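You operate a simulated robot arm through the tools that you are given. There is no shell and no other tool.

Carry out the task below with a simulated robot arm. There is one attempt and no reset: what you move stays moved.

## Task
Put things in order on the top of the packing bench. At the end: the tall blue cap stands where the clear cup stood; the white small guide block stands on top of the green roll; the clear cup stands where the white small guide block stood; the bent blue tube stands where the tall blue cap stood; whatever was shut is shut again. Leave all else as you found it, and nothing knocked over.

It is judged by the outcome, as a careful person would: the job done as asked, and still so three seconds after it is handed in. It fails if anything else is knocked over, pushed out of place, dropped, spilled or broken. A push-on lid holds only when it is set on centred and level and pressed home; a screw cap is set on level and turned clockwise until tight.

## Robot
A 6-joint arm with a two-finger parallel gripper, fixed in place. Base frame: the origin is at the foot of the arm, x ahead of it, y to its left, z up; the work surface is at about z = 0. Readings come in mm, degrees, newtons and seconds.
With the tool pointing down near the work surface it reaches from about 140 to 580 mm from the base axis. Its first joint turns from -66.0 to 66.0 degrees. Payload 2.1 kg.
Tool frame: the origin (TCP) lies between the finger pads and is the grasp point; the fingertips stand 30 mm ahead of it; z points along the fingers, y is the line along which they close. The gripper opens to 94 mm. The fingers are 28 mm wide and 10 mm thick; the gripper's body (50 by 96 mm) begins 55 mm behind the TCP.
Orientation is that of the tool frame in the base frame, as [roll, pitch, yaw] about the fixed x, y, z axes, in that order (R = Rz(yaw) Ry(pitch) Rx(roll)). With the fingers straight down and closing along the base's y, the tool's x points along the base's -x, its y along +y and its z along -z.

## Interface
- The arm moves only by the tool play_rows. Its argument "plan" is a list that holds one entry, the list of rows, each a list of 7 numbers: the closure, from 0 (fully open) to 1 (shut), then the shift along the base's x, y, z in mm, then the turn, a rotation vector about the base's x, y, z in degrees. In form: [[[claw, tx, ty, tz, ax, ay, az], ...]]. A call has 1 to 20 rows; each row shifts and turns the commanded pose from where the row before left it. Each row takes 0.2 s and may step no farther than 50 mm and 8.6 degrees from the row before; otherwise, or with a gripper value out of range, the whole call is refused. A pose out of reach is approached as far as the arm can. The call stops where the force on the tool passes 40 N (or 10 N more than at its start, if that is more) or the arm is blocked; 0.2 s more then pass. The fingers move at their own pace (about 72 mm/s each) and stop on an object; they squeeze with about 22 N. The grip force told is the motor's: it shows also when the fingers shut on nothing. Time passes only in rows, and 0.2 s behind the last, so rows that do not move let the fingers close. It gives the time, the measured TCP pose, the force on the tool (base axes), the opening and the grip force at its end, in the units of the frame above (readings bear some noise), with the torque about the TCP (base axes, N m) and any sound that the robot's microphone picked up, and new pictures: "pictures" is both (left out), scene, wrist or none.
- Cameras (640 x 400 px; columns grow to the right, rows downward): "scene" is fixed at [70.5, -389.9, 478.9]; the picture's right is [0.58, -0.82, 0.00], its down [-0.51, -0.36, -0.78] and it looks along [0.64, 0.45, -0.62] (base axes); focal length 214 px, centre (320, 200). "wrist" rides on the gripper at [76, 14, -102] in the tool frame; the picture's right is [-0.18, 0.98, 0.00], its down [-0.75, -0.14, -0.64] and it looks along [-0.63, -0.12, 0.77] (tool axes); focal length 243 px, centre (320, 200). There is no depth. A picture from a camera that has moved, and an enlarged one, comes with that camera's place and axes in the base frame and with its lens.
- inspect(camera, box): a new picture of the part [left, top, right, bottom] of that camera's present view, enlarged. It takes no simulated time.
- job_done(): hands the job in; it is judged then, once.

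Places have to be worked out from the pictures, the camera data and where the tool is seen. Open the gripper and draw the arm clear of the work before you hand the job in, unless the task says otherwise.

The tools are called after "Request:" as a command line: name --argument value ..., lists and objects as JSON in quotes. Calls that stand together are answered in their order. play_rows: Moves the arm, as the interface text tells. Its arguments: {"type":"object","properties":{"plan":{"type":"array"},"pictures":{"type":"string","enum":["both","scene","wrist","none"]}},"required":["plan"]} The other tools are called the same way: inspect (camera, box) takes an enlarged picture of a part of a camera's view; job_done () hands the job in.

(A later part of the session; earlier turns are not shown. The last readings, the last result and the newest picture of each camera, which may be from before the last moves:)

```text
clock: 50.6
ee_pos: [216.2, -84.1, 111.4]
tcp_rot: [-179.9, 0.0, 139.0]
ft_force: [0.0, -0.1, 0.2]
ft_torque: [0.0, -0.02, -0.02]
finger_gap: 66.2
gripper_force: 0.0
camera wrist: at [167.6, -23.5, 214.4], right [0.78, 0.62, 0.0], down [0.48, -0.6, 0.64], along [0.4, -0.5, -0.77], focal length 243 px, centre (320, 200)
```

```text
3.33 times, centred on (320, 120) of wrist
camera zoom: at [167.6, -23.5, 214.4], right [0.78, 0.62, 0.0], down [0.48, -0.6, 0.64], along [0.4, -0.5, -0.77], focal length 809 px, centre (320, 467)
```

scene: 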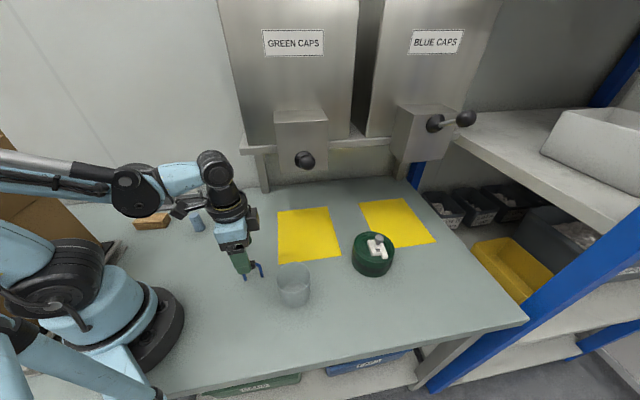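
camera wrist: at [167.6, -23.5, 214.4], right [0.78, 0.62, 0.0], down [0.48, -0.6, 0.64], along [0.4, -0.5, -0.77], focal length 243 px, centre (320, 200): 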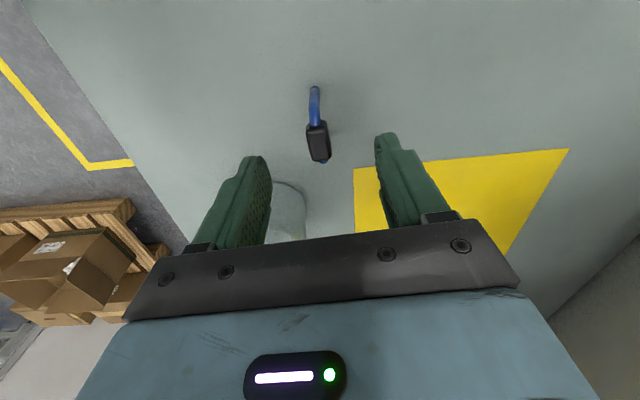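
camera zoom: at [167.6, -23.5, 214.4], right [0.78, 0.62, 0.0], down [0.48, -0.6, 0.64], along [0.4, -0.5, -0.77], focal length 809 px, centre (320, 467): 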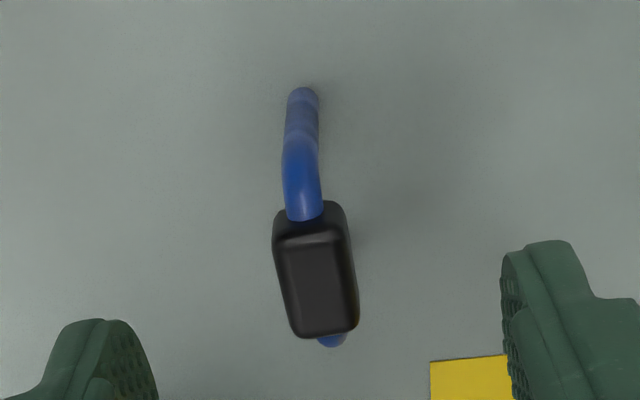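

The sleeve is centred within half a millimetre and its top is at z≈62. I'll go down to z≈57 and close slowly to just short of contact, then check.

Request:
play_rows --plan '[[[0.3, -0.2, -0.3, -20, 0, 0, 0], [0.3, 0, 0, -20, 0, 0, 0], [0.3, 0, 0, -14, 0, 0, 0], [0.5, 0, 0, 0, 0, 0, 0], [0.65, 0, 0, 0, 0, 0, 0], [0.75, 0, 0, 0, 0, 0, 0], [0.78, 0, 0, 0, 0, 0, 0], [0.78, 0, 0, 0, 0, 0, 0]]]'

Request:
inspect --camera "wrist" --box '[250, 80, 400, 220]'

Request:
inspect --camera "scene" --box '[200, 220, 300, 300]'

```text
clock: 52.4
ee_pos: [216.1, -84.3, 57.6]
tcp_rot: [179.9, -0.1, 138.9]
ft_force: [-0.4, 0.3, 0.3]
ft_torque: [0.02, 0.03, -0.03]
finger_gap: 20.6
gripper_force: 0.0
camera wrist: at [167.6, -24.0, 160.3], right [0.78, 0.62, 0.0], down [0.48, -0.6, 0.64], along [0.4, -0.5, -0.77], focal length 243 px, centre (320, 200)
```

scene: 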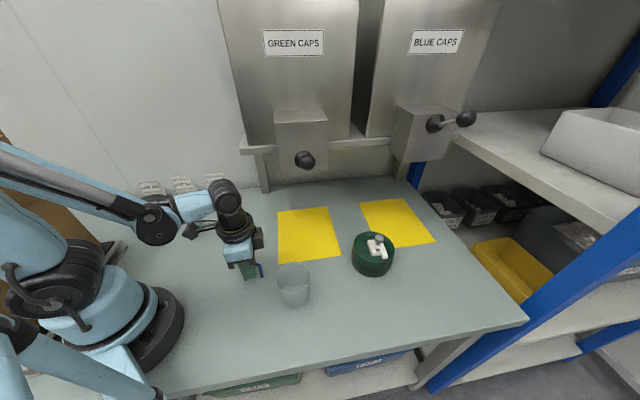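
wrist: 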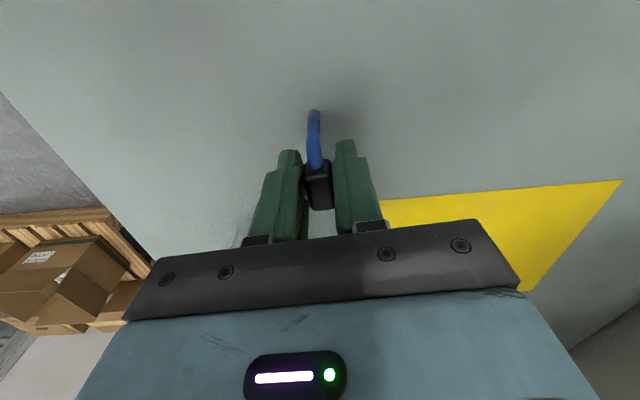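

```text
2.86 times, centred on (325, 150) of wrist
camera zoom: at [167.6, -24.0, 160.3], right [0.78, 0.62, 0.0], down [0.48, -0.6, 0.64], along [0.4, -0.5, -0.77], focal length 693 px, centre (306, 343)
```

zoom: 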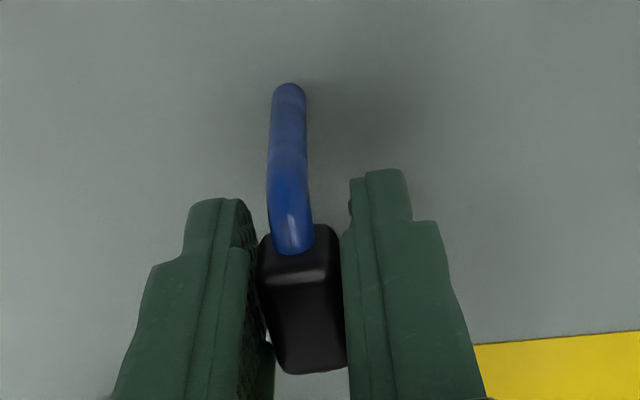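

```text
5.00 times, centred on (250, 260) of scene
camera zoom: at [70.5, -389.9, 478.9], right [0.58, -0.82, 0.0], down [-0.51, -0.36, -0.78], along [0.64, 0.45, -0.62], focal length 1072 px, centre (670, -100)
```

zoom: 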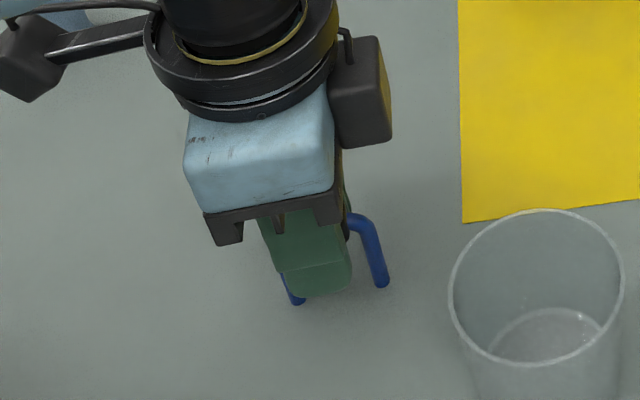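

The sleeve is centred between the pads with a couple of millimetres each side. I'll close slowly the rest of the way to full grip.

Request:
play_rows --plan '[[[0.8, 0, 0, 0, 0, 0, 0], [0.82, 0, 0, 0, 0, 0, 0], [0.84, 0, 0, 0, 0, 0, 0], [0.86, 0, 0, 0, 0, 0, 0], [0.88, 0, 0, 0, 0, 0, 0], [0.92, 0, 0, 0, 0, 0, 0], [1, 0, 0, 0, 0, 0, 0], [1, 0, 0, 0, 0, 0, 0], [1, 0, 0, 0, 0, 0, 0]]]'

Request:
inspect --camera "wrist" --box '[250, 80, 400, 220]'

Request:
inspect --camera "scene" --box '[200, 220, 300, 300]'

```text
clock: 54.4
ee_pos: [215.4, -84.1, 57.6]
tcp_rot: [179.9, 0.0, 139.0]
ft_force: [0.2, -0.3, -0.7]
ft_torque: [-0.03, 0.01, 0.01]
finger_gap: 19.3
gripper_force: 21.9
camera wrist: at [167.6, -24.0, 160.3], right [0.78, 0.62, 0.0], down [0.48, -0.6, 0.64], along [0.4, -0.5, -0.77], focal length 243 px, centre (320, 200)
```

scene: 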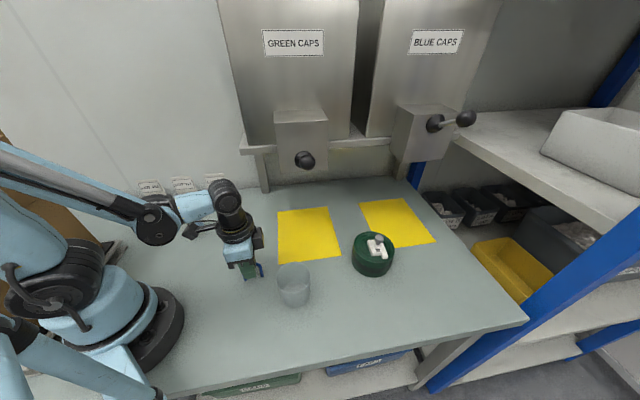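
wrist: 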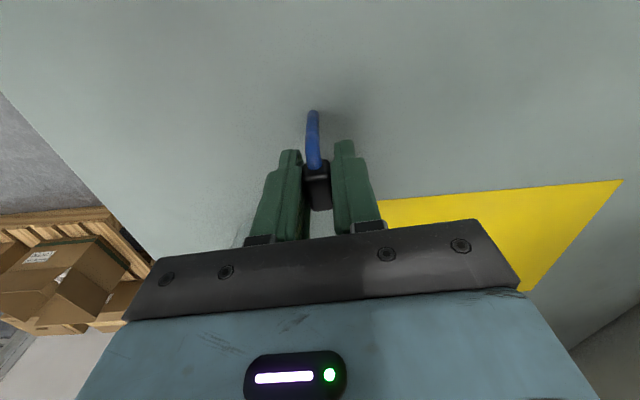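

```text
2.86 times, centred on (325, 150) of wrist
camera zoom: at [167.6, -24.0, 160.3], right [0.78, 0.62, 0.0], down [0.48, -0.6, 0.64], along [0.4, -0.5, -0.77], focal length 693 px, centre (306, 343)
```

zoom: 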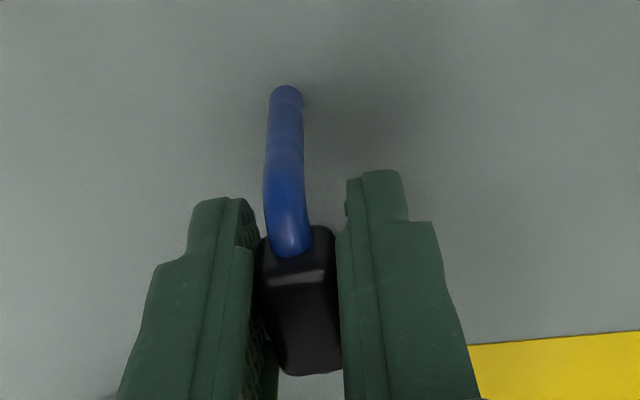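

```text
5.00 times, centred on (250, 260) of scene
camera zoom: at [70.5, -389.9, 478.9], right [0.58, -0.82, 0.0], down [-0.51, -0.36, -0.78], along [0.64, 0.45, -0.62], focal length 1072 px, centre (670, -100)
```

zoom: 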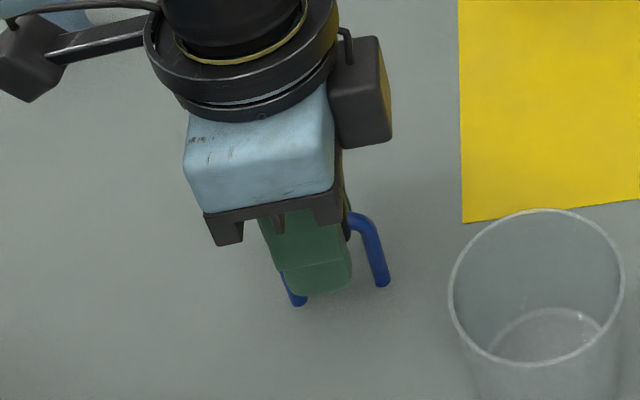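

Gripped at 19.3 mm with 22 N, and the tube is still upright. I'll lift slowly and check.

Request:
play_rows --plan '[[[1, 0, 0, 3, 0, 0, 0], [1, 0, 0, 7, 0, 0, 0], [1, 0, 0, 20, 0, 0, 0], [1, 0, 0, 30, 0, 0, 0], [1, 0, 0, 40, 0, 0, 0], [1, 0, 0, 0, 0, 0, 0]]]'

Request:
inspect --camera "scene" --box '[200, 180, 320, 280]'

Request:
inspect --camera "wrist" --box '[250, 80, 400, 220]'

```text
clock: 55.8
ee_pos: [216.5, -84.5, 158.1]
tcp_rot: [-180.0, 0.0, 139.1]
ft_force: [0.5, 0.2, -0.6]
ft_torque: [0.01, -0.01, -0.01]
finger_gap: 19.2
gripper_force: 22.2
camera wrist: at [167.7, -23.4, 261.1], right [0.78, 0.62, 0.0], down [0.48, -0.6, 0.64], along [0.4, -0.5, -0.77], focal length 243 px, centre (320, 200)
```

scene: 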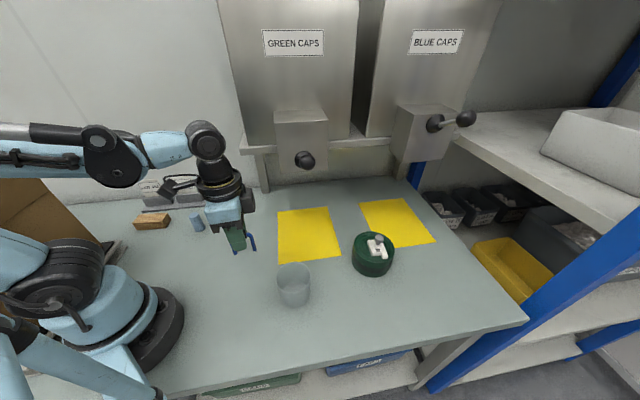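
wrist: 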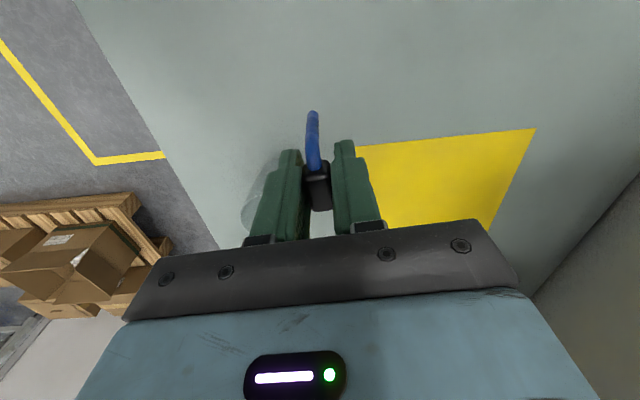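

```text
4.00 times, centred on (260, 230) of scene
camera zoom: at [70.5, -389.9, 478.9], right [0.58, -0.82, 0.0], down [-0.51, -0.36, -0.78], along [0.64, 0.45, -0.62], focal length 858 px, centre (560, 80)
```

zoom: 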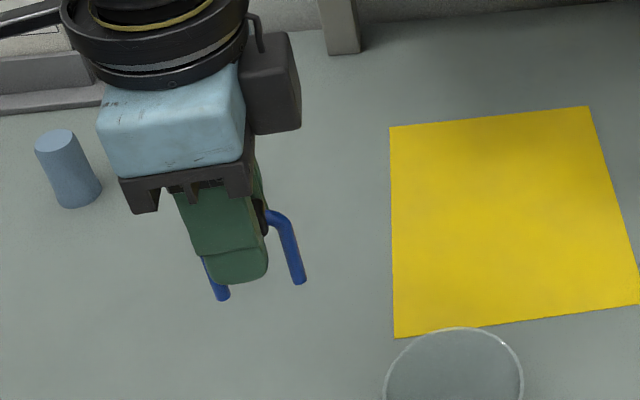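

```text
2.86 times, centred on (325, 150) of wrist
camera zoom: at [167.7, -23.4, 261.1], right [0.78, 0.62, 0.0], down [0.48, -0.6, 0.64], along [0.4, -0.5, -0.77], focal length 693 px, centre (306, 343)
```

zoom: 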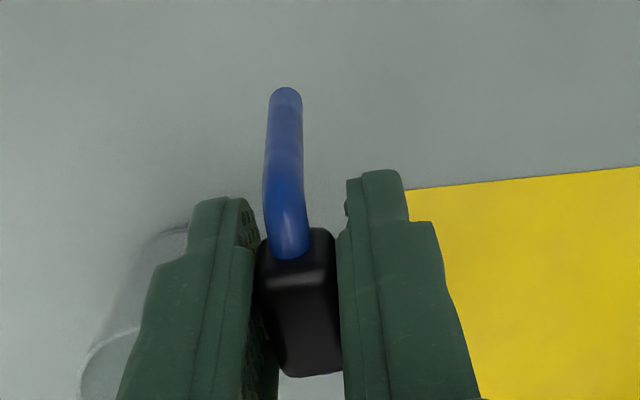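

The tube is held firm and upright. I'll carry it over, well above the cup, to the cap's old place at about (301.5,-368).

Request:
play_rows --plan '[[[1, 8, -28, 4, 0, 0, 0], [1, 8, -28, 4, 0, 0, 0], [1, 8, -28, 4, 0, 0, 0], [1, 8, -28, 0, 0, 0, 0], [1, 8, -28, 0, 0, 0, 0], [1, 9, -28, 0, 0, 0, 0], [1, 9, -29, 0, 0, 0, 0], [1, 9, -29, 0, 0, 0, 0], [1, 9, -29, 0, 0, 0, 0], [1, 9, -28.5, 0, 0, 0, 0], [1, 0, 0, 0, 0, 0, 0]]]'

Request:
inspect --camera "wrist" --box '[250, 80, 400, 220]'

```text
clock: 58.2
ee_pos: [301.0, -368.0, 170.8]
tcp_rot: [-180.0, 0.0, 139.0]
ft_force: [-0.1, 0.4, -0.4]
ft_torque: [0.03, -0.02, 0.03]
finger_gap: 19.2
gripper_force: 22.5
camera wrist: at [252.1, -307.6, 272.8], right [0.78, 0.62, 0.0], down [0.48, -0.6, 0.64], along [0.4, -0.5, -0.77], focal length 243 px, centre (320, 200)
```

scene: 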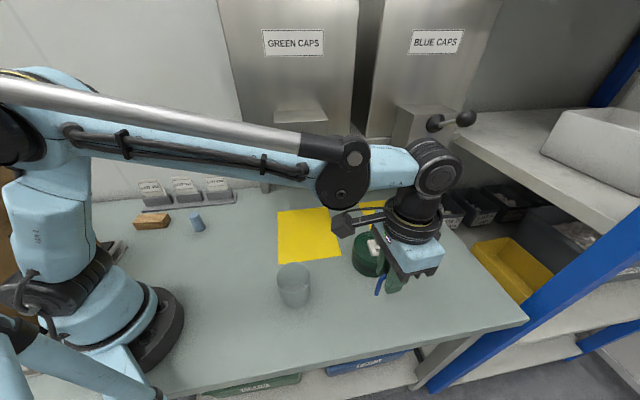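
wrist: 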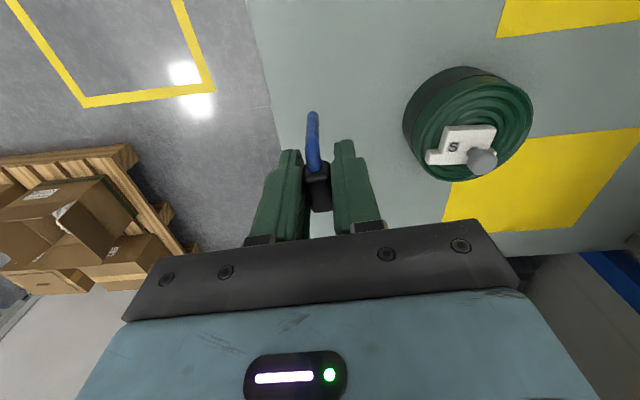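

```text
2.86 times, centred on (325, 150) of wrist
camera zoom: at [252.1, -307.6, 272.8], right [0.78, 0.62, 0.0], down [0.48, -0.6, 0.64], along [0.4, -0.5, -0.77], focal length 693 px, centre (306, 343)
```

zoom: 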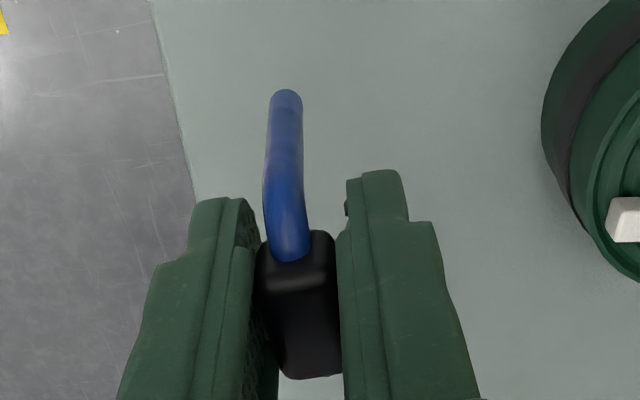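

I'm over the spot and the tube is still upright. I'll go down to a few millimetres above the table.

Request:
play_rows --plan '[[[1, 0.3, -0.2, -35, 0, 0, 0], [1, 0, 0, -35, 0, 0, 0], [1, 0, 0, -25, 0, 0, 0], [1, 0, 0, -12, 0, 0, 0], [1, 0, 0, -3, 0, 0, 0], [1, 0, 0, 0, 0, 0, 0]]]'

Request:
inspect --camera "scene" --box '[340, 250, 420, 330]'

Request:
inspect --camera "wrist" --box '[250, 80, 400, 220]'

```text
clock: 59.6
ee_pos: [302.0, -368.2, 59.5]
tcp_rot: [180.0, -0.1, 139.0]
ft_force: [0.1, -0.6, -0.8]
ft_torque: [0.03, 0.0, -0.01]
finger_gap: 19.2
gripper_force: 21.8
camera wrist: at [252.8, -307.3, 162.0], right [0.78, 0.62, 0.0], down [0.48, -0.6, 0.64], along [0.4, -0.5, -0.77], focal length 243 px, centre (320, 200)
```

scene: 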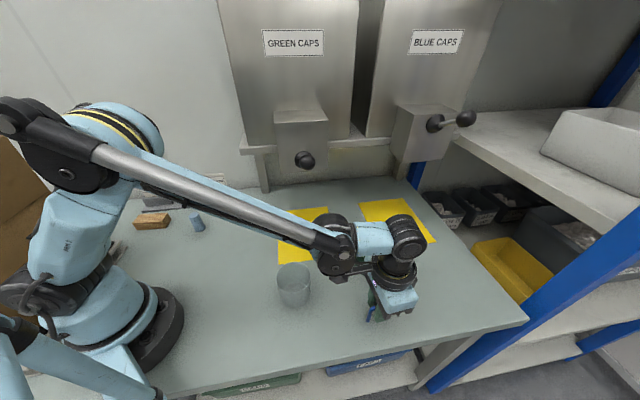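
wrist: 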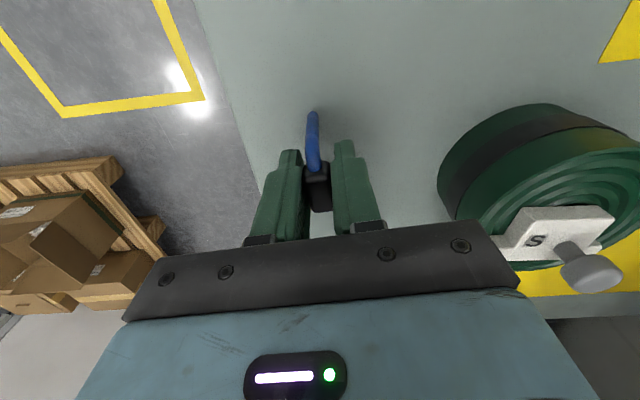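

```text
5.00 times, centred on (380, 290) of scene
camera zoom: at [70.5, -389.9, 478.9], right [0.58, -0.82, 0.0], down [-0.51, -0.36, -0.78], along [0.64, 0.45, -0.62], focal length 1072 px, centre (20, -250)
```

zoom: 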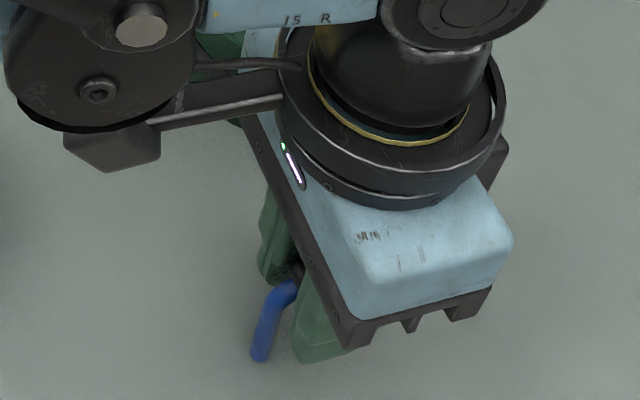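

```text
2.86 times, centred on (325, 150) of wrist
camera zoom: at [252.8, -307.3, 162.0], right [0.78, 0.62, 0.0], down [0.48, -0.6, 0.64], along [0.4, -0.5, -0.77], focal length 693 px, centre (306, 343)
```

zoom: 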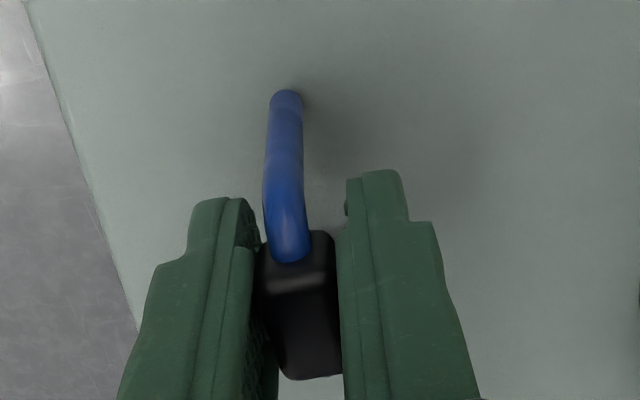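

Close to the table now with no contact. I'll step down by fractions of a millimetre until the feet touch.

Request:
play_rows --plan '[[[1, 0, 0, -0.7, 0, 0, 0], [1, 0, 0, -0.6, 0, 0, 0], [1, 0, 0, 0, 0, 0, 0]]]' --pictures "none"

```text
clock: 60.4
ee_pos: [300.8, -369.2, 57.7]
tcp_rot: [-180.0, 0.0, 139.0]
ft_force: [0.3, 1.0, -0.2]
ft_torque: [0.01, -0.02, -0.03]
finger_gap: 19.2
gripper_force: 22.3
```

No contact yet at z≈58; another small step.

Request:
play_rows --plan '[[[1, 0, 0, -0.5, 0, 0, 0], [1, 0, 0, -0.4, 0, 0, 0], [1, 0, 0, 0, 0, 0, 0]]]' --pictures "none"

```text
clock: 61.2
ee_pos: [301.5, -368.1, 57.5]
tcp_rot: [-179.9, 0.1, 139.1]
ft_force: [-0.6, -0.3, 0.5]
ft_torque: [-0.01, -0.04, 0.01]
finger_gap: 19.3
gripper_force: 22.4
```

Still reading about zero; another small step.

Request:
play_rows --plan '[[[1, 0, 0, -0.4, 0, 0, 0], [1, 0, 0, -0.3, 0, 0, 0], [1, 0, 0, 0, 0, 0, 0]]]' --pictures "none"

```text
clock: 62.0
ee_pos: [301.3, -368.0, 56.7]
tcp_rot: [179.9, -0.1, 139.0]
ft_force: [-1.5, 1.2, 19.8]
ft_torque: [-0.06, 0.0, -0.02]
finger_gap: 18.9
gripper_force: 22.2
```

The feet touch at about 20 N. I'll ease off 0.3 mm, confirm a light load, then open the fingers very slowly.

Request:
play_rows --plan '[[[1, 0, 0, 0.3, 0, 0, 0], [1, 0, 0, 0, 0, 0, 0]]]' --pictures "none"

Request:
inspect --camera "wrist" --box '[250, 80, 400, 220]'

```text
clock: 62.6
ee_pos: [300.2, -368.1, 57.2]
tcp_rot: [-179.9, -0.1, 139.0]
ft_force: [-3.1, 2.1, 17.2]
ft_torque: [-0.01, 0.05, -0.05]
finger_gap: 19.1
gripper_force: 22.3
```

```text
2.86 times, centred on (325, 150) of wrist
camera zoom: at [252.8, -307.3, 159.7], right [0.78, 0.62, 0.0], down [0.48, -0.6, 0.64], along [0.4, -0.5, -0.77], focal length 693 px, centre (306, 343)
```

zoom: 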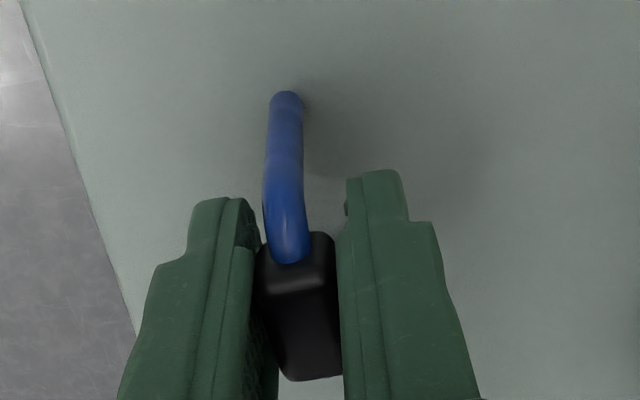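

The load is still 17 N, mostly on the far foot and in the tube's own plane, which is its stable direction. I'll ease off a bit more.

Request:
play_rows --plan '[[[1, 0, 0, 0.4, 0, 0, 0], [1, 0, 0, 0, 0, 0, 0]]]' --pictures "none"

```text
clock: 63.2
ee_pos: [300.6, -369.4, 57.6]
tcp_rot: [179.9, 0.1, 139.0]
ft_force: [-2.1, 0.8, 4.6]
ft_torque: [0.0, 0.01, -0.02]
finger_gap: 19.3
gripper_force: 21.8
```

Light load of 4.6 N now. I'll open the fingers in very small steps so both pads leave the sleeve evenly.

Request:
play_rows --plan '[[[0.82, 0, 0, 0, 0, 0, 0], [0.8, 0, 0, 0, 0, 0, 0], [0.79, 0, 0, 0, 0, 0, 0], [0.78, 0, 0, 0, 0, 0, 0], [0.77, 0, 0, 0, 0, 0, 0], [0.76, 0, 0, 0, 0, 0, 0], [0.74, 0, 0, 0, 0, 0, 0], [0.72, 0, 0, 0, 0, 0, 0], [0.7, 0, 0, 0, 0, 0, 0], [0.7, 0, 0, 0, 0, 0, 0]]]'

Request:
inspect --camera "wrist" --box '[250, 80, 400, 220]'

Request:
inspect --camera "scene" --box '[340, 250, 420, 330]'

```text
clock: 65.4
ee_pos: [300.5, -368.0, 56.7]
tcp_rot: [-180.0, 0.0, 138.9]
ft_force: [0.2, 0.0, -0.2]
ft_torque: [-0.02, -0.04, -0.03]
finger_gap: 28.2
gripper_force: 0.0
camera wrist: at [252.9, -307.4, 160.0], right [0.78, 0.62, 0.0], down [0.48, -0.6, 0.64], along [0.4, -0.5, -0.77], focal length 243 px, centre (320, 200)
```

scene: 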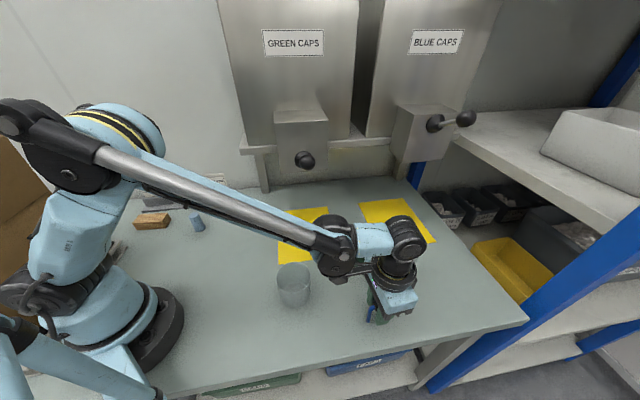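
wrist: 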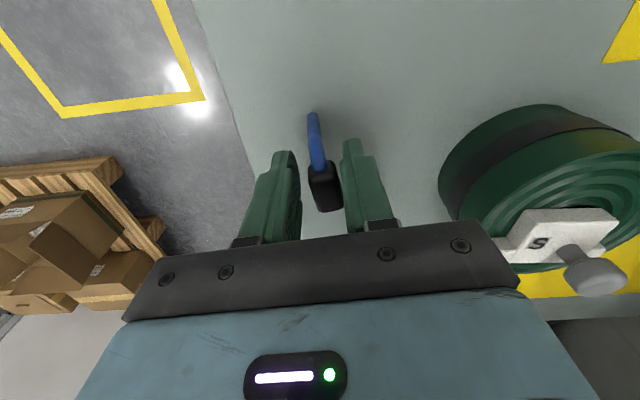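

```text
2.86 times, centred on (325, 150) of wrist
camera zoom: at [252.9, -307.4, 160.0], right [0.78, 0.62, 0.0], down [0.48, -0.6, 0.64], along [0.4, -0.5, -0.77], focal length 693 px, centre (306, 343)
```

zoom: 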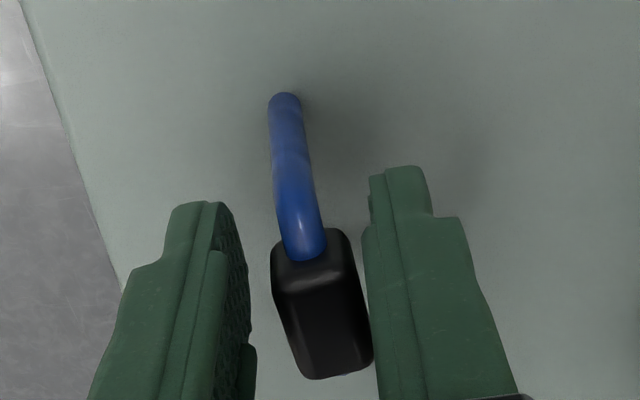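

```text
5.00 times, centred on (380, 290) of scene
camera zoom: at [70.5, -389.9, 478.9], right [0.58, -0.82, 0.0], down [-0.51, -0.36, -0.78], along [0.64, 0.45, -0.62], focal length 1072 px, centre (20, -250)
```

zoom: 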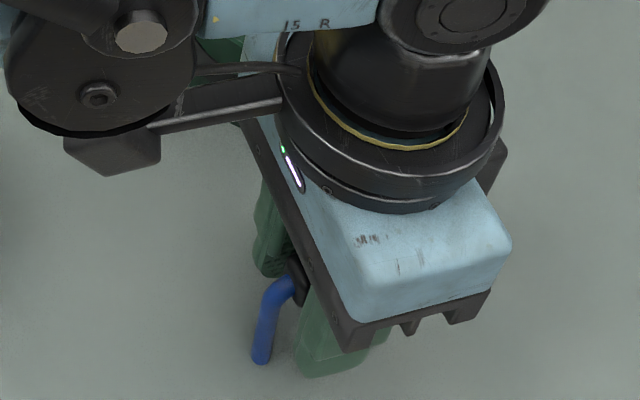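

The tube has leaned about 3–4° and yawed onto the right-hand finger as I opened; its feet are still in place. I'll close again in tiny steps so the pads bring it back upright, with both feet on the table.

Request:
play_rows --plan '[[[0.71, 0, 0, 0, 0, 0, 0], [0.72, 0, 0, 0, 0, 0, 0], [0.73, 0, 0, 0, 0, 0, 0], [0.74, 0, 0, 0, 0, 0, 0], [0.75, 0, 0, 0, 0, 0, 0], [0.76, 0, 0, 0, 0, 0, 0], [0.77, 0, 0, 0, 0, 0, 0], [0.78, 0, 0, 0, 0, 0, 0], [0.785, 0, 0, 0, 0, 0, 0], [0.785, 0, 0, 0, 0, 0, 0]]]'

Request:
inspect --camera "wrist" --box '[250, 80, 400, 220]'

Request:
inspect --camera "scene" --box '[340, 250, 420, 330]'

```text
clock: 67.6
ee_pos: [301.0, -368.6, 57.3]
tcp_rot: [-180.0, 0.1, 139.0]
ft_force: [-0.2, -0.1, -0.3]
ft_torque: [0.01, 0.0, -0.01]
finger_gap: 20.7
gripper_force: 0.2
camera wrist: at [252.9, -307.4, 160.0], right [0.78, 0.62, 0.0], down [0.48, -0.6, 0.64], along [0.4, -0.5, -0.77], focal length 243 px, centre (320, 200)
```

scene: 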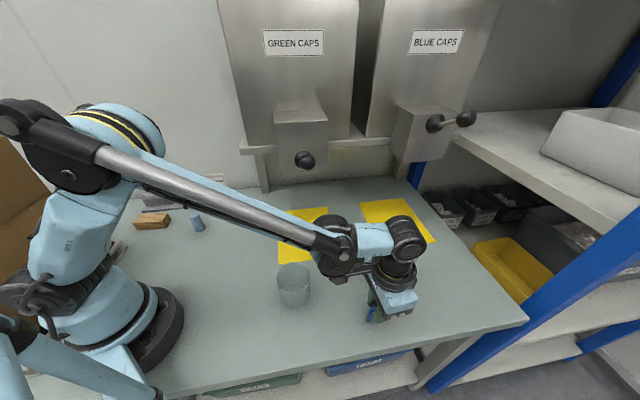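
wrist: 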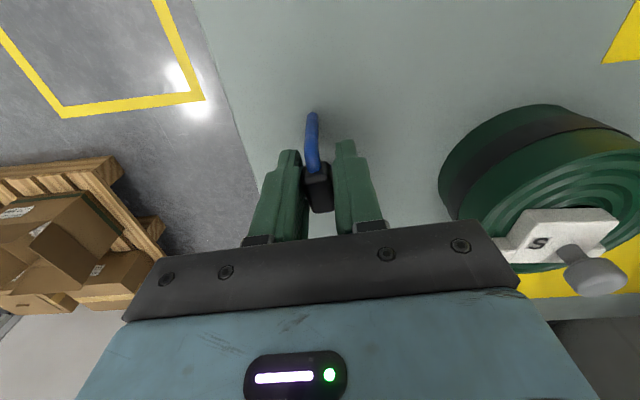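

```text
2.86 times, centred on (325, 150) of wrist
camera zoom: at [252.9, -307.4, 160.0], right [0.78, 0.62, 0.0], down [0.48, -0.6, 0.64], along [0.4, -0.5, -0.77], focal length 693 px, centre (306, 343)
```

zoom: 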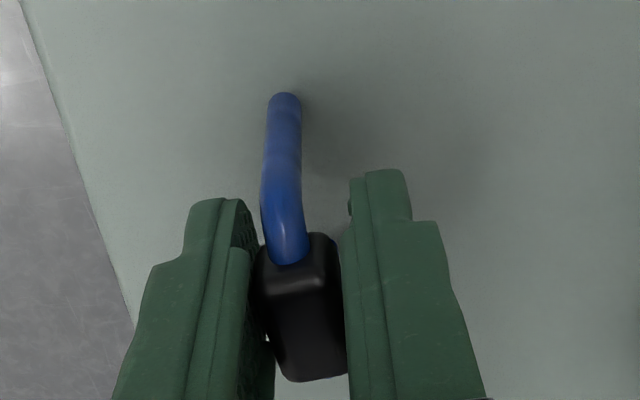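

```text
5.00 times, centred on (380, 290) of scene
camera zoom: at [70.5, -389.9, 478.9], right [0.58, -0.82, 0.0], down [-0.51, -0.36, -0.78], along [0.64, 0.45, -0.62], focal length 1072 px, centre (20, -250)
```

zoom: 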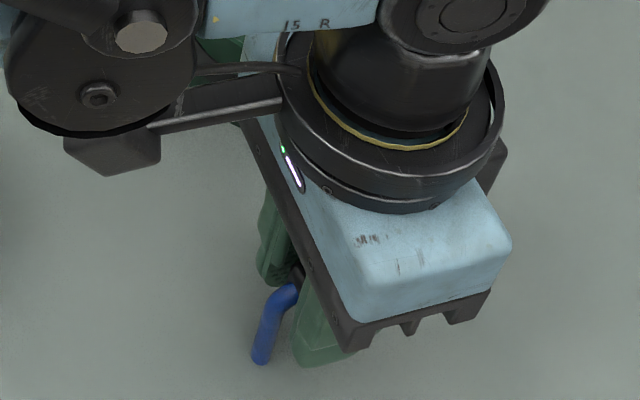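

The tube is back nearly upright with under a millimetre of slack each side. I'll open by very small amounts and watch whether it stands by itself or follows a finger.

Request:
play_rows --plan '[[[0.78, 0, 0, 0, 0, 0, 0], [0.775, 0, 0, 0, 0, 0, 0], [0.77, 0, 0, 0, 0, 0, 0], [0.77, 0, 0, 0, 0, 0, 0], [0.77, 0, 0, 0, 0, 0, 0]]]' --pictures "wrist"

Request:
inspect --camera "wrist" --box '[250, 80, 400, 220]'

```text
clock: 68.8
ee_pos: [301.4, -368.2, 57.2]
tcp_rot: [-180.0, -0.1, 139.0]
ft_force: [0.1, 1.2, 0.4]
ft_torque: [0.01, 0.0, 0.0]
finger_gap: 21.5
gripper_force: 0.1
camera wrist: at [252.9, -307.5, 160.0], right [0.78, 0.62, 0.0], down [0.48, -0.6, 0.64], along [0.4, -0.5, -0.77], focal length 243 px, centre (320, 200)
```

wrist: 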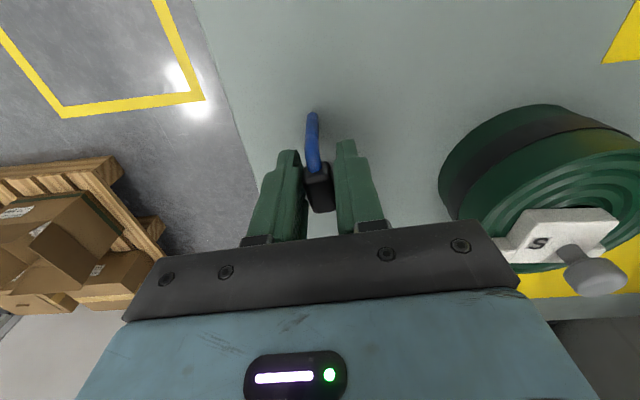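

```text
2.86 times, centred on (325, 150) of wrist
camera zoom: at [252.9, -307.5, 160.0], right [0.78, 0.62, 0.0], down [0.48, -0.6, 0.64], along [0.4, -0.5, -0.77], focal length 693 px, centre (306, 343)
```

zoom: 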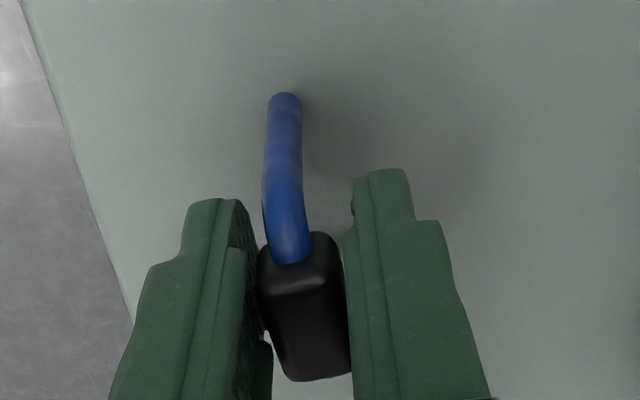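

I can't yet tell a lean from a simple turn in this view. I'll look closer at the tube from both cameras.

Request:
inspect --camera "scene" --box '[355, 275, 395, 315]'

Request:
inspect --camera "wrist" --box '[285, 100, 355, 225]'

```text
10.00 times, centred on (375, 295) of scene
camera zoom: at [70.5, -389.9, 478.9], right [0.58, -0.82, 0.0], down [-0.51, -0.36, -0.78], along [0.64, 0.45, -0.62], focal length 2145 px, centre (-230, -750)
```

zoom: 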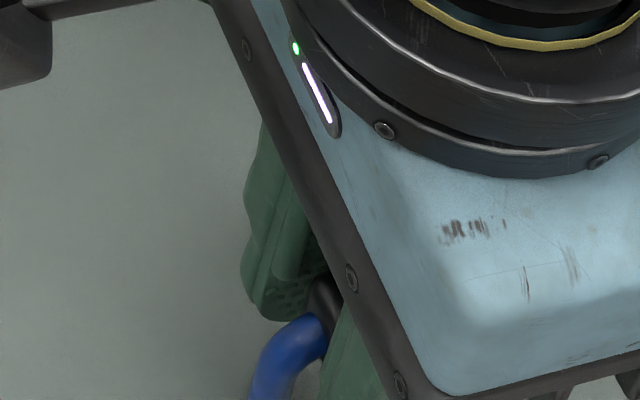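

```text
3.20 times, centred on (320, 162) of wrist
camera zoom: at [252.9, -307.5, 160.0], right [0.78, 0.62, 0.0], down [0.48, -0.6, 0.64], along [0.4, -0.5, -0.77], focal length 776 px, centre (320, 320)
```

zoom: 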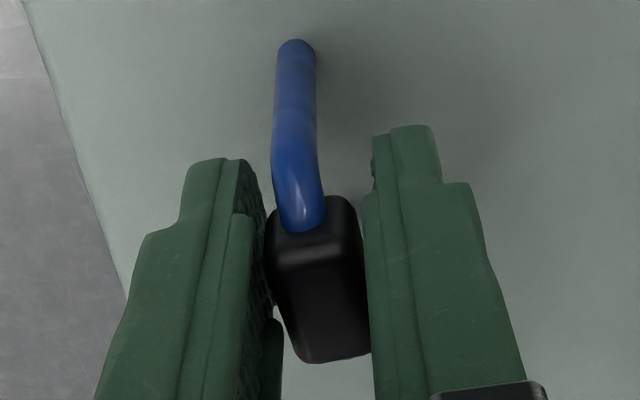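

The sleeve is about 1 mm off centre toward the right pad, which may still be stable. I'll open by another millimetre per side, in tiny steps, and see whether the tube stays where it is.

Request:
play_rows --plan '[[[0.765, 0, 0, 0, 0, 0, 0], [0.76, 0, 0, 0, 0, 0, 0], [0.755, 0, 0, 0, 0, 0, 0], [0.75, 0, 0, 0, 0, 0, 0], [0.75, 0, 0, 0, 0, 0, 0], [0.75, 0, 0, 0, 0, 0, 0]]]' --pictures "none"

Request:
inspect --camera "wrist" --box '[285, 100, 355, 225]'

```text
clock: 70.2
ee_pos: [302.0, -369.7, 56.8]
tcp_rot: [180.0, 0.1, 139.0]
ft_force: [0.6, 0.6, 0.1]
ft_torque: [-0.03, 0.0, 0.0]
finger_gap: 23.8
gripper_force: 0.0
```

```text
3.20 times, centred on (320, 162) of wrist
camera zoom: at [252.9, -307.4, 160.0], right [0.78, 0.62, 0.0], down [0.48, -0.6, 0.64], along [0.4, -0.5, -0.77], focal length 776 px, centre (320, 320)
```

zoom: 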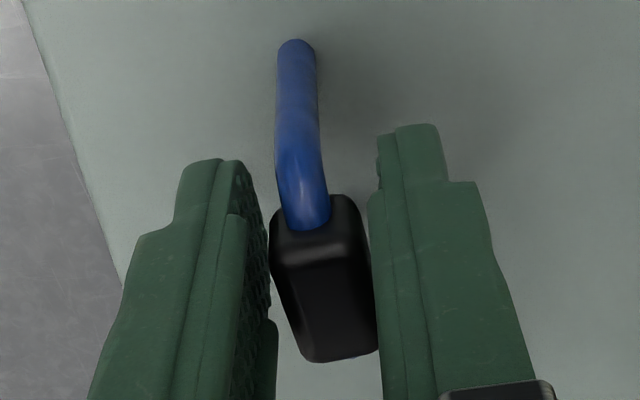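

The tube follows the right pad, so it is leaning on it by about 2°. I'll close back to small slack, then nudge the hand sideways in half-millimetre steps to find where the tube balances by itself.

Request:
play_rows --plan '[[[0.755, 0, 0, 0, 0, 0, 0], [0.76, 0, 0, 0, 0, 0, 0], [0.765, 0, 0, 0, 0, 0, 0], [0.77, 0, 0, 0, 0, 0, 0], [0.77, -0.33, -0.38, 0, 0, 0, 0], [0.77, -0.33, -0.38, 0, 0, 0, 0], [0.77, 0, 0, 0, 0, 0, 0], [0.77, 0, 0, 0, 0, 0, 0]]]' --pictures "none"

Request:
inspect --camera "wrist" --box '[285, 100, 355, 225]'

```text
clock: 72.0
ee_pos: [299.6, -368.6, 57.4]
tcp_rot: [-179.9, 0.0, 139.1]
ft_force: [0.2, -0.2, 0.0]
ft_torque: [0.01, -0.03, 0.03]
finger_gap: 22.1
gripper_force: 0.1
```

```text
3.20 times, centred on (320, 162) of wrist
camera zoom: at [252.3, -308.2, 160.1], right [0.78, 0.62, 0.0], down [0.48, -0.6, 0.64], along [0.4, -0.5, -0.77], focal length 776 px, centre (320, 320)
```

zoom: 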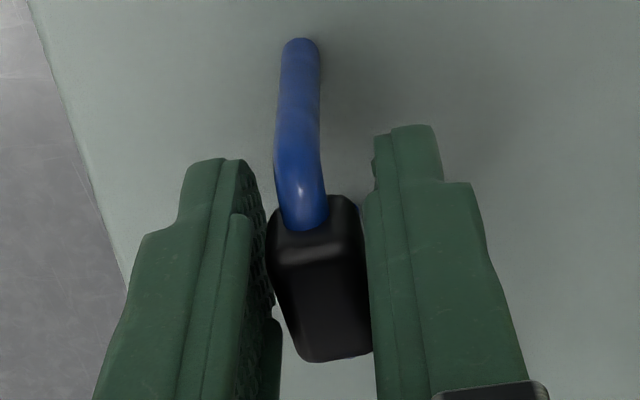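

The lean has shrunk to about 0.3°. I'll nudge another half millimetre and look again.

Request:
play_rows --plan '[[[0.77, -0.33, -0.38, 0, 0, 0, 0], [0.77, 0, 0, 0, 0, 0, 0], [0.77, 0, 0, 0, 0, 0, 0]]]' --pictures "none"

Request:
inspect --camera "wrist" --box '[285, 100, 355, 225]'

```text
clock: 72.8
ee_pos: [301.0, -369.5, 56.5]
tcp_rot: [-180.0, -0.1, 139.0]
ft_force: [-0.5, -0.3, -0.5]
ft_torque: [0.01, 0.0, 0.03]
finger_gap: 22.1
gripper_force: 0.1
```

```text
3.20 times, centred on (320, 162) of wrist
camera zoom: at [251.9, -308.7, 160.2], right [0.78, 0.62, 0.0], down [0.48, -0.6, 0.64], along [0.4, -0.5, -0.77], focal length 776 px, centre (320, 320)
```

zoom: 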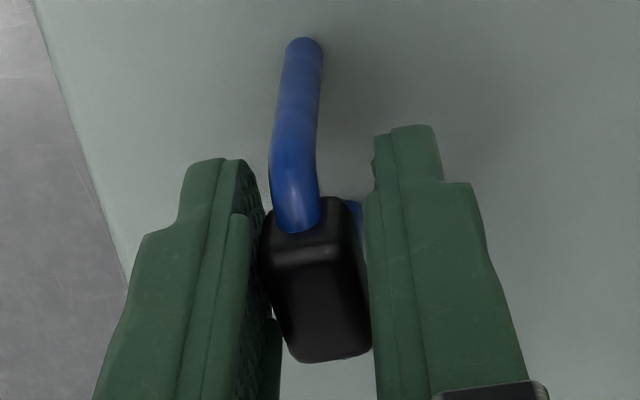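

The tube shifted from leaning right to slightly left. I'll zoom right in to see which pad, if any, the sleeve is touching.

Request:
inspect --camera "wrist" --box '[290, 140, 350, 220]'

Request:
inspect --camera "wrist" --box '[290, 100, 350, 160]'

Request:
inspect --camera "scene" --box '[355, 285, 395, 325]'

```text
5.00 times, centred on (320, 180) of wrist
camera zoom: at [251.9, -308.7, 160.2], right [0.78, 0.62, 0.0], down [0.48, -0.6, 0.64], along [0.4, -0.5, -0.77], focal length 1213 px, centre (320, 300)
```

zoom: 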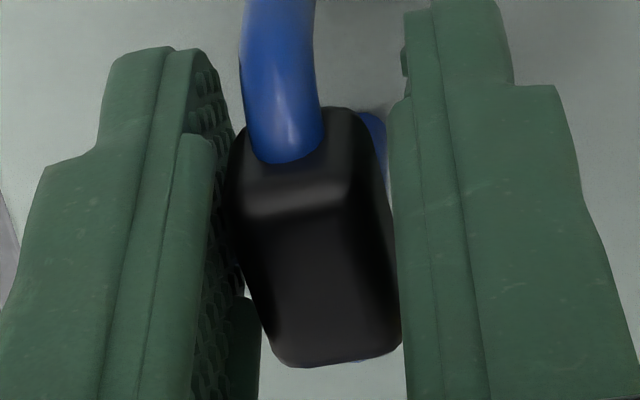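

```text
6.67 times, centred on (320, 130) of wrist
camera zoom: at [251.9, -308.7, 160.2], right [0.78, 0.62, 0.0], down [0.48, -0.6, 0.64], along [0.4, -0.5, -0.77], focal length 1618 px, centre (320, 667)
```

zoom: 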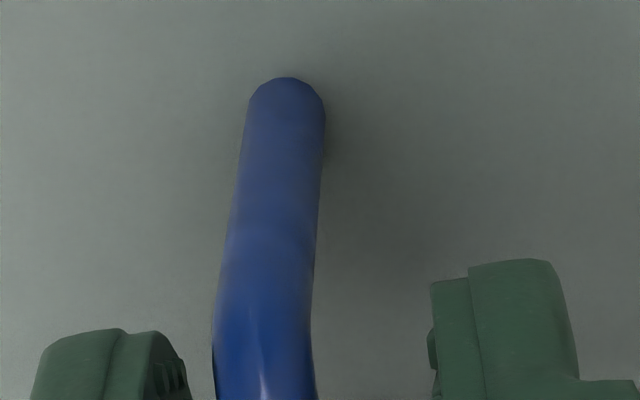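

```text
10.00 times, centred on (375, 305) of scene
camera zoom: at [70.5, -389.9, 478.9], right [0.58, -0.82, 0.0], down [-0.51, -0.36, -0.78], along [0.64, 0.45, -0.62], focal length 2145 px, centre (-230, -850)
```

zoom: 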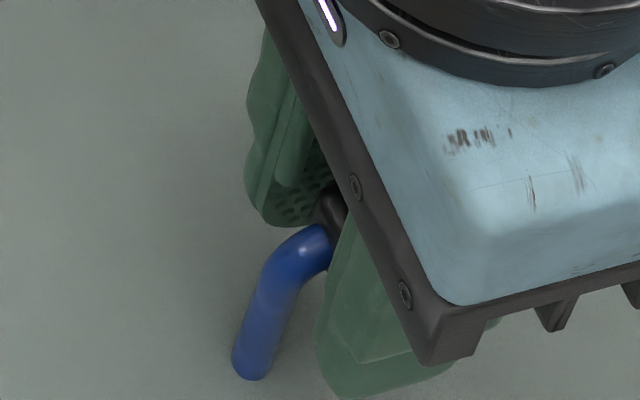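

The sleeve and feet are turned about 3.5° from my pads and the tube is leaning slightly. The first release was spoiled by load stored against the table. I'll turn the hand to match, re-grip gently, then lift about 2 mm to clear all stored load before trying again.

Request:
play_rows --plan '[[[0.77, 0, 0, 0, 0, 0, 1.5], [0.77, 0, 0, 0, 0, 0, 1.5], [0.775, 0, 0, 0, 0, 0, 0], [0.78, 0, 0, 0, 0, 0, 0], [0.785, 0, 0, 0, 0, 0, 0], [0.79, 0, 0, 0, 0, 0, 0], [0.795, 0, 0, 0, 0, 0, 0], [0.8, 0, 0, 0, 0, 0, 0], [0.82, 0, 0, 0, 0, 0, 0], [0.85, 0, 0, 0, 0, 0, 0], [1, 0, 0, 0, 0, 0, 0], [1, 0, 0, 0, 0, 0, 0], [1, 0, 0, 0, 0, 0, 0]]]' --pictures "none"

Request:
inspect --camera "wrist" --box '[290, 100, 350, 220]'

Request:
inspect --camera "scene" --box '[355, 285, 395, 325]'

```text
clock: 75.6
ee_pos: [300.8, -368.9, 56.4]
tcp_rot: [-180.0, 0.0, 142.0]
ft_force: [-0.1, 0.6, 0.3]
ft_torque: [0.02, 0.05, 0.01]
finger_gap: 19.0
gripper_force: 22.2
```

```text
3.33 times, centred on (320, 160) of wrist
camera zoom: at [248.9, -311.1, 160.1], right [0.75, 0.66, 0.0], down [0.51, -0.57, 0.64], along [0.42, -0.48, -0.77], focal length 809 px, centre (320, 333)
```

zoom: 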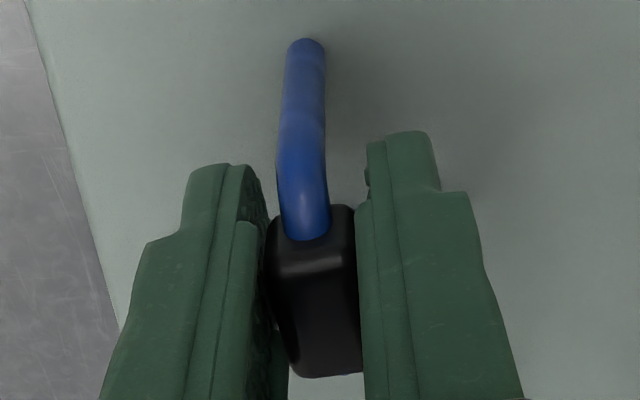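

```text
10.00 times, centred on (375, 305) of scene
camera zoom: at [70.5, -389.9, 478.9], right [0.58, -0.82, 0.0], down [-0.51, -0.36, -0.78], along [0.64, 0.45, -0.62], focal length 2145 px, centre (-230, -850)
```

zoom: 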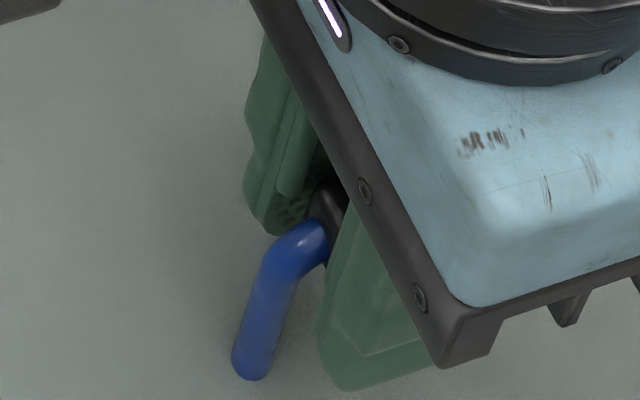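

Re-gripped, but the pads clearly don't square the lean by themselves. I'll slacken by a fraction of a millimetre only and look at high zoom to compare the leg's top and foot.

Request:
play_rows --plan '[[[0.82, 0, 0, 0, 0, 0, 0], [0.8, 0, 0, 0, 0, 0, 0], [0.795, 0, 0, 0, 0, 0, 0], [0.79, 0, 0, 0, 0, 0, 0], [0.79, 0, 0, 0, 0, 0, 0], [0.79, 0, 0, 0, 0, 0, 0]]]' --pictures "none"

Request:
inspect --camera "wrist" --box '[295, 100, 345, 170]'

Request:
inspect --camera "wrist" --box '[290, 140, 350, 220]'

```text
clock: 77.0
ee_pos: [300.6, -370.3, 56.7]
tcp_rot: [180.0, 0.0, 142.1]
ft_force: [-0.1, 0.3, -0.5]
ft_torque: [-0.03, 0.02, -0.01]
finger_gap: 20.5
gripper_force: 0.8
```

```text
5.71 times, centred on (320, 135) of wrist
camera zoom: at [248.9, -311.1, 160.1], right [0.75, 0.66, 0.0], down [0.51, -0.57, 0.64], along [0.42, -0.48, -0.77], focal length 1386 px, centre (320, 571)
```

zoom: 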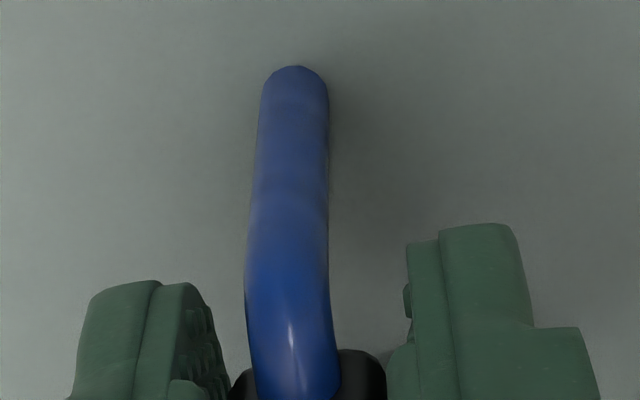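

```text
5.00 times, centred on (320, 180) of wrist
camera zoom: at [248.9, -311.1, 160.1], right [0.75, 0.66, 0.0], down [0.51, -0.57, 0.64], along [0.42, -0.48, -0.77], focal length 1213 px, centre (320, 300)
```

zoom: 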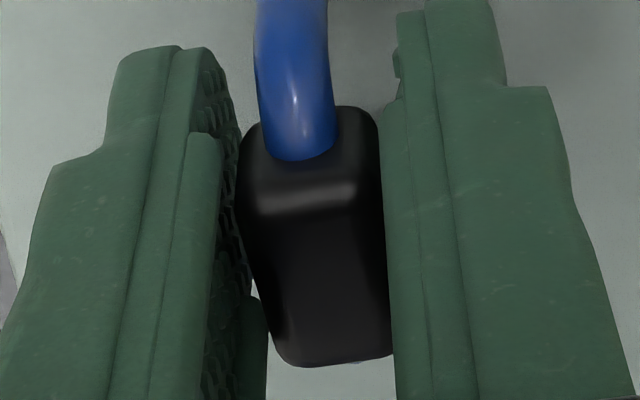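

By the leg's edges the tube is now within about 0.3° of vertical. I'll open a touch more and compare the same high-zoom view for any movement.

Request:
play_rows --plan '[[[0.785, 0, 0, 0, 0, 0, 0], [0.78, 0, 0, 0, 0, 0, 0], [0.78, 0, 0, 0, 0, 0, 0], [0.78, 0, 0, 0, 0, 0, 0]]]' --pictures "none"

Request:
inspect --camera "wrist" --box '[295, 100, 345, 170]'

Request:
inspect --camera "wrist" --box '[290, 140, 350, 220]'

```text
clock: 78.0
ee_pos: [300.2, -369.6, 57.6]
tcp_rot: [180.0, 0.0, 142.0]
ft_force: [0.7, -0.3, -0.8]
ft_torque: [0.04, 0.0, -0.02]
finger_gap: 20.8
gripper_force: 0.1
```

```text
5.71 times, centred on (320, 135) of wrist
camera zoom: at [248.9, -311.1, 160.1], right [0.75, 0.66, 0.0], down [0.51, -0.57, 0.64], along [0.42, -0.48, -0.77], focal length 1386 px, centre (320, 571)
```

zoom: 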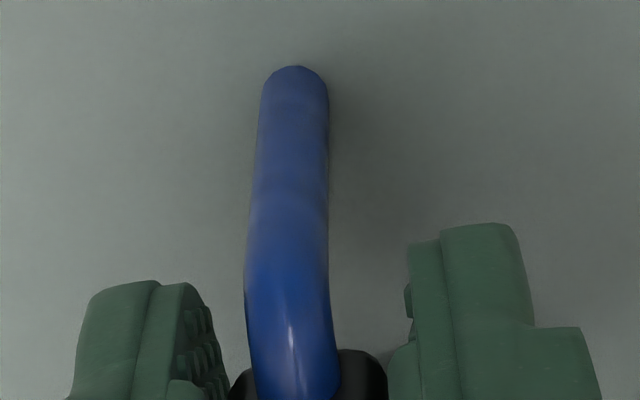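

```text
5.00 times, centred on (320, 180) of wrist
camera zoom: at [248.9, -311.1, 160.1], right [0.75, 0.66, 0.0], down [0.51, -0.57, 0.64], along [0.42, -0.48, -0.77], focal length 1213 px, centre (320, 300)
```

zoom: 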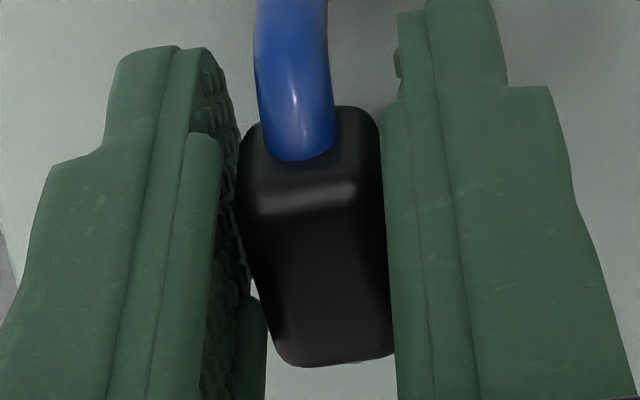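

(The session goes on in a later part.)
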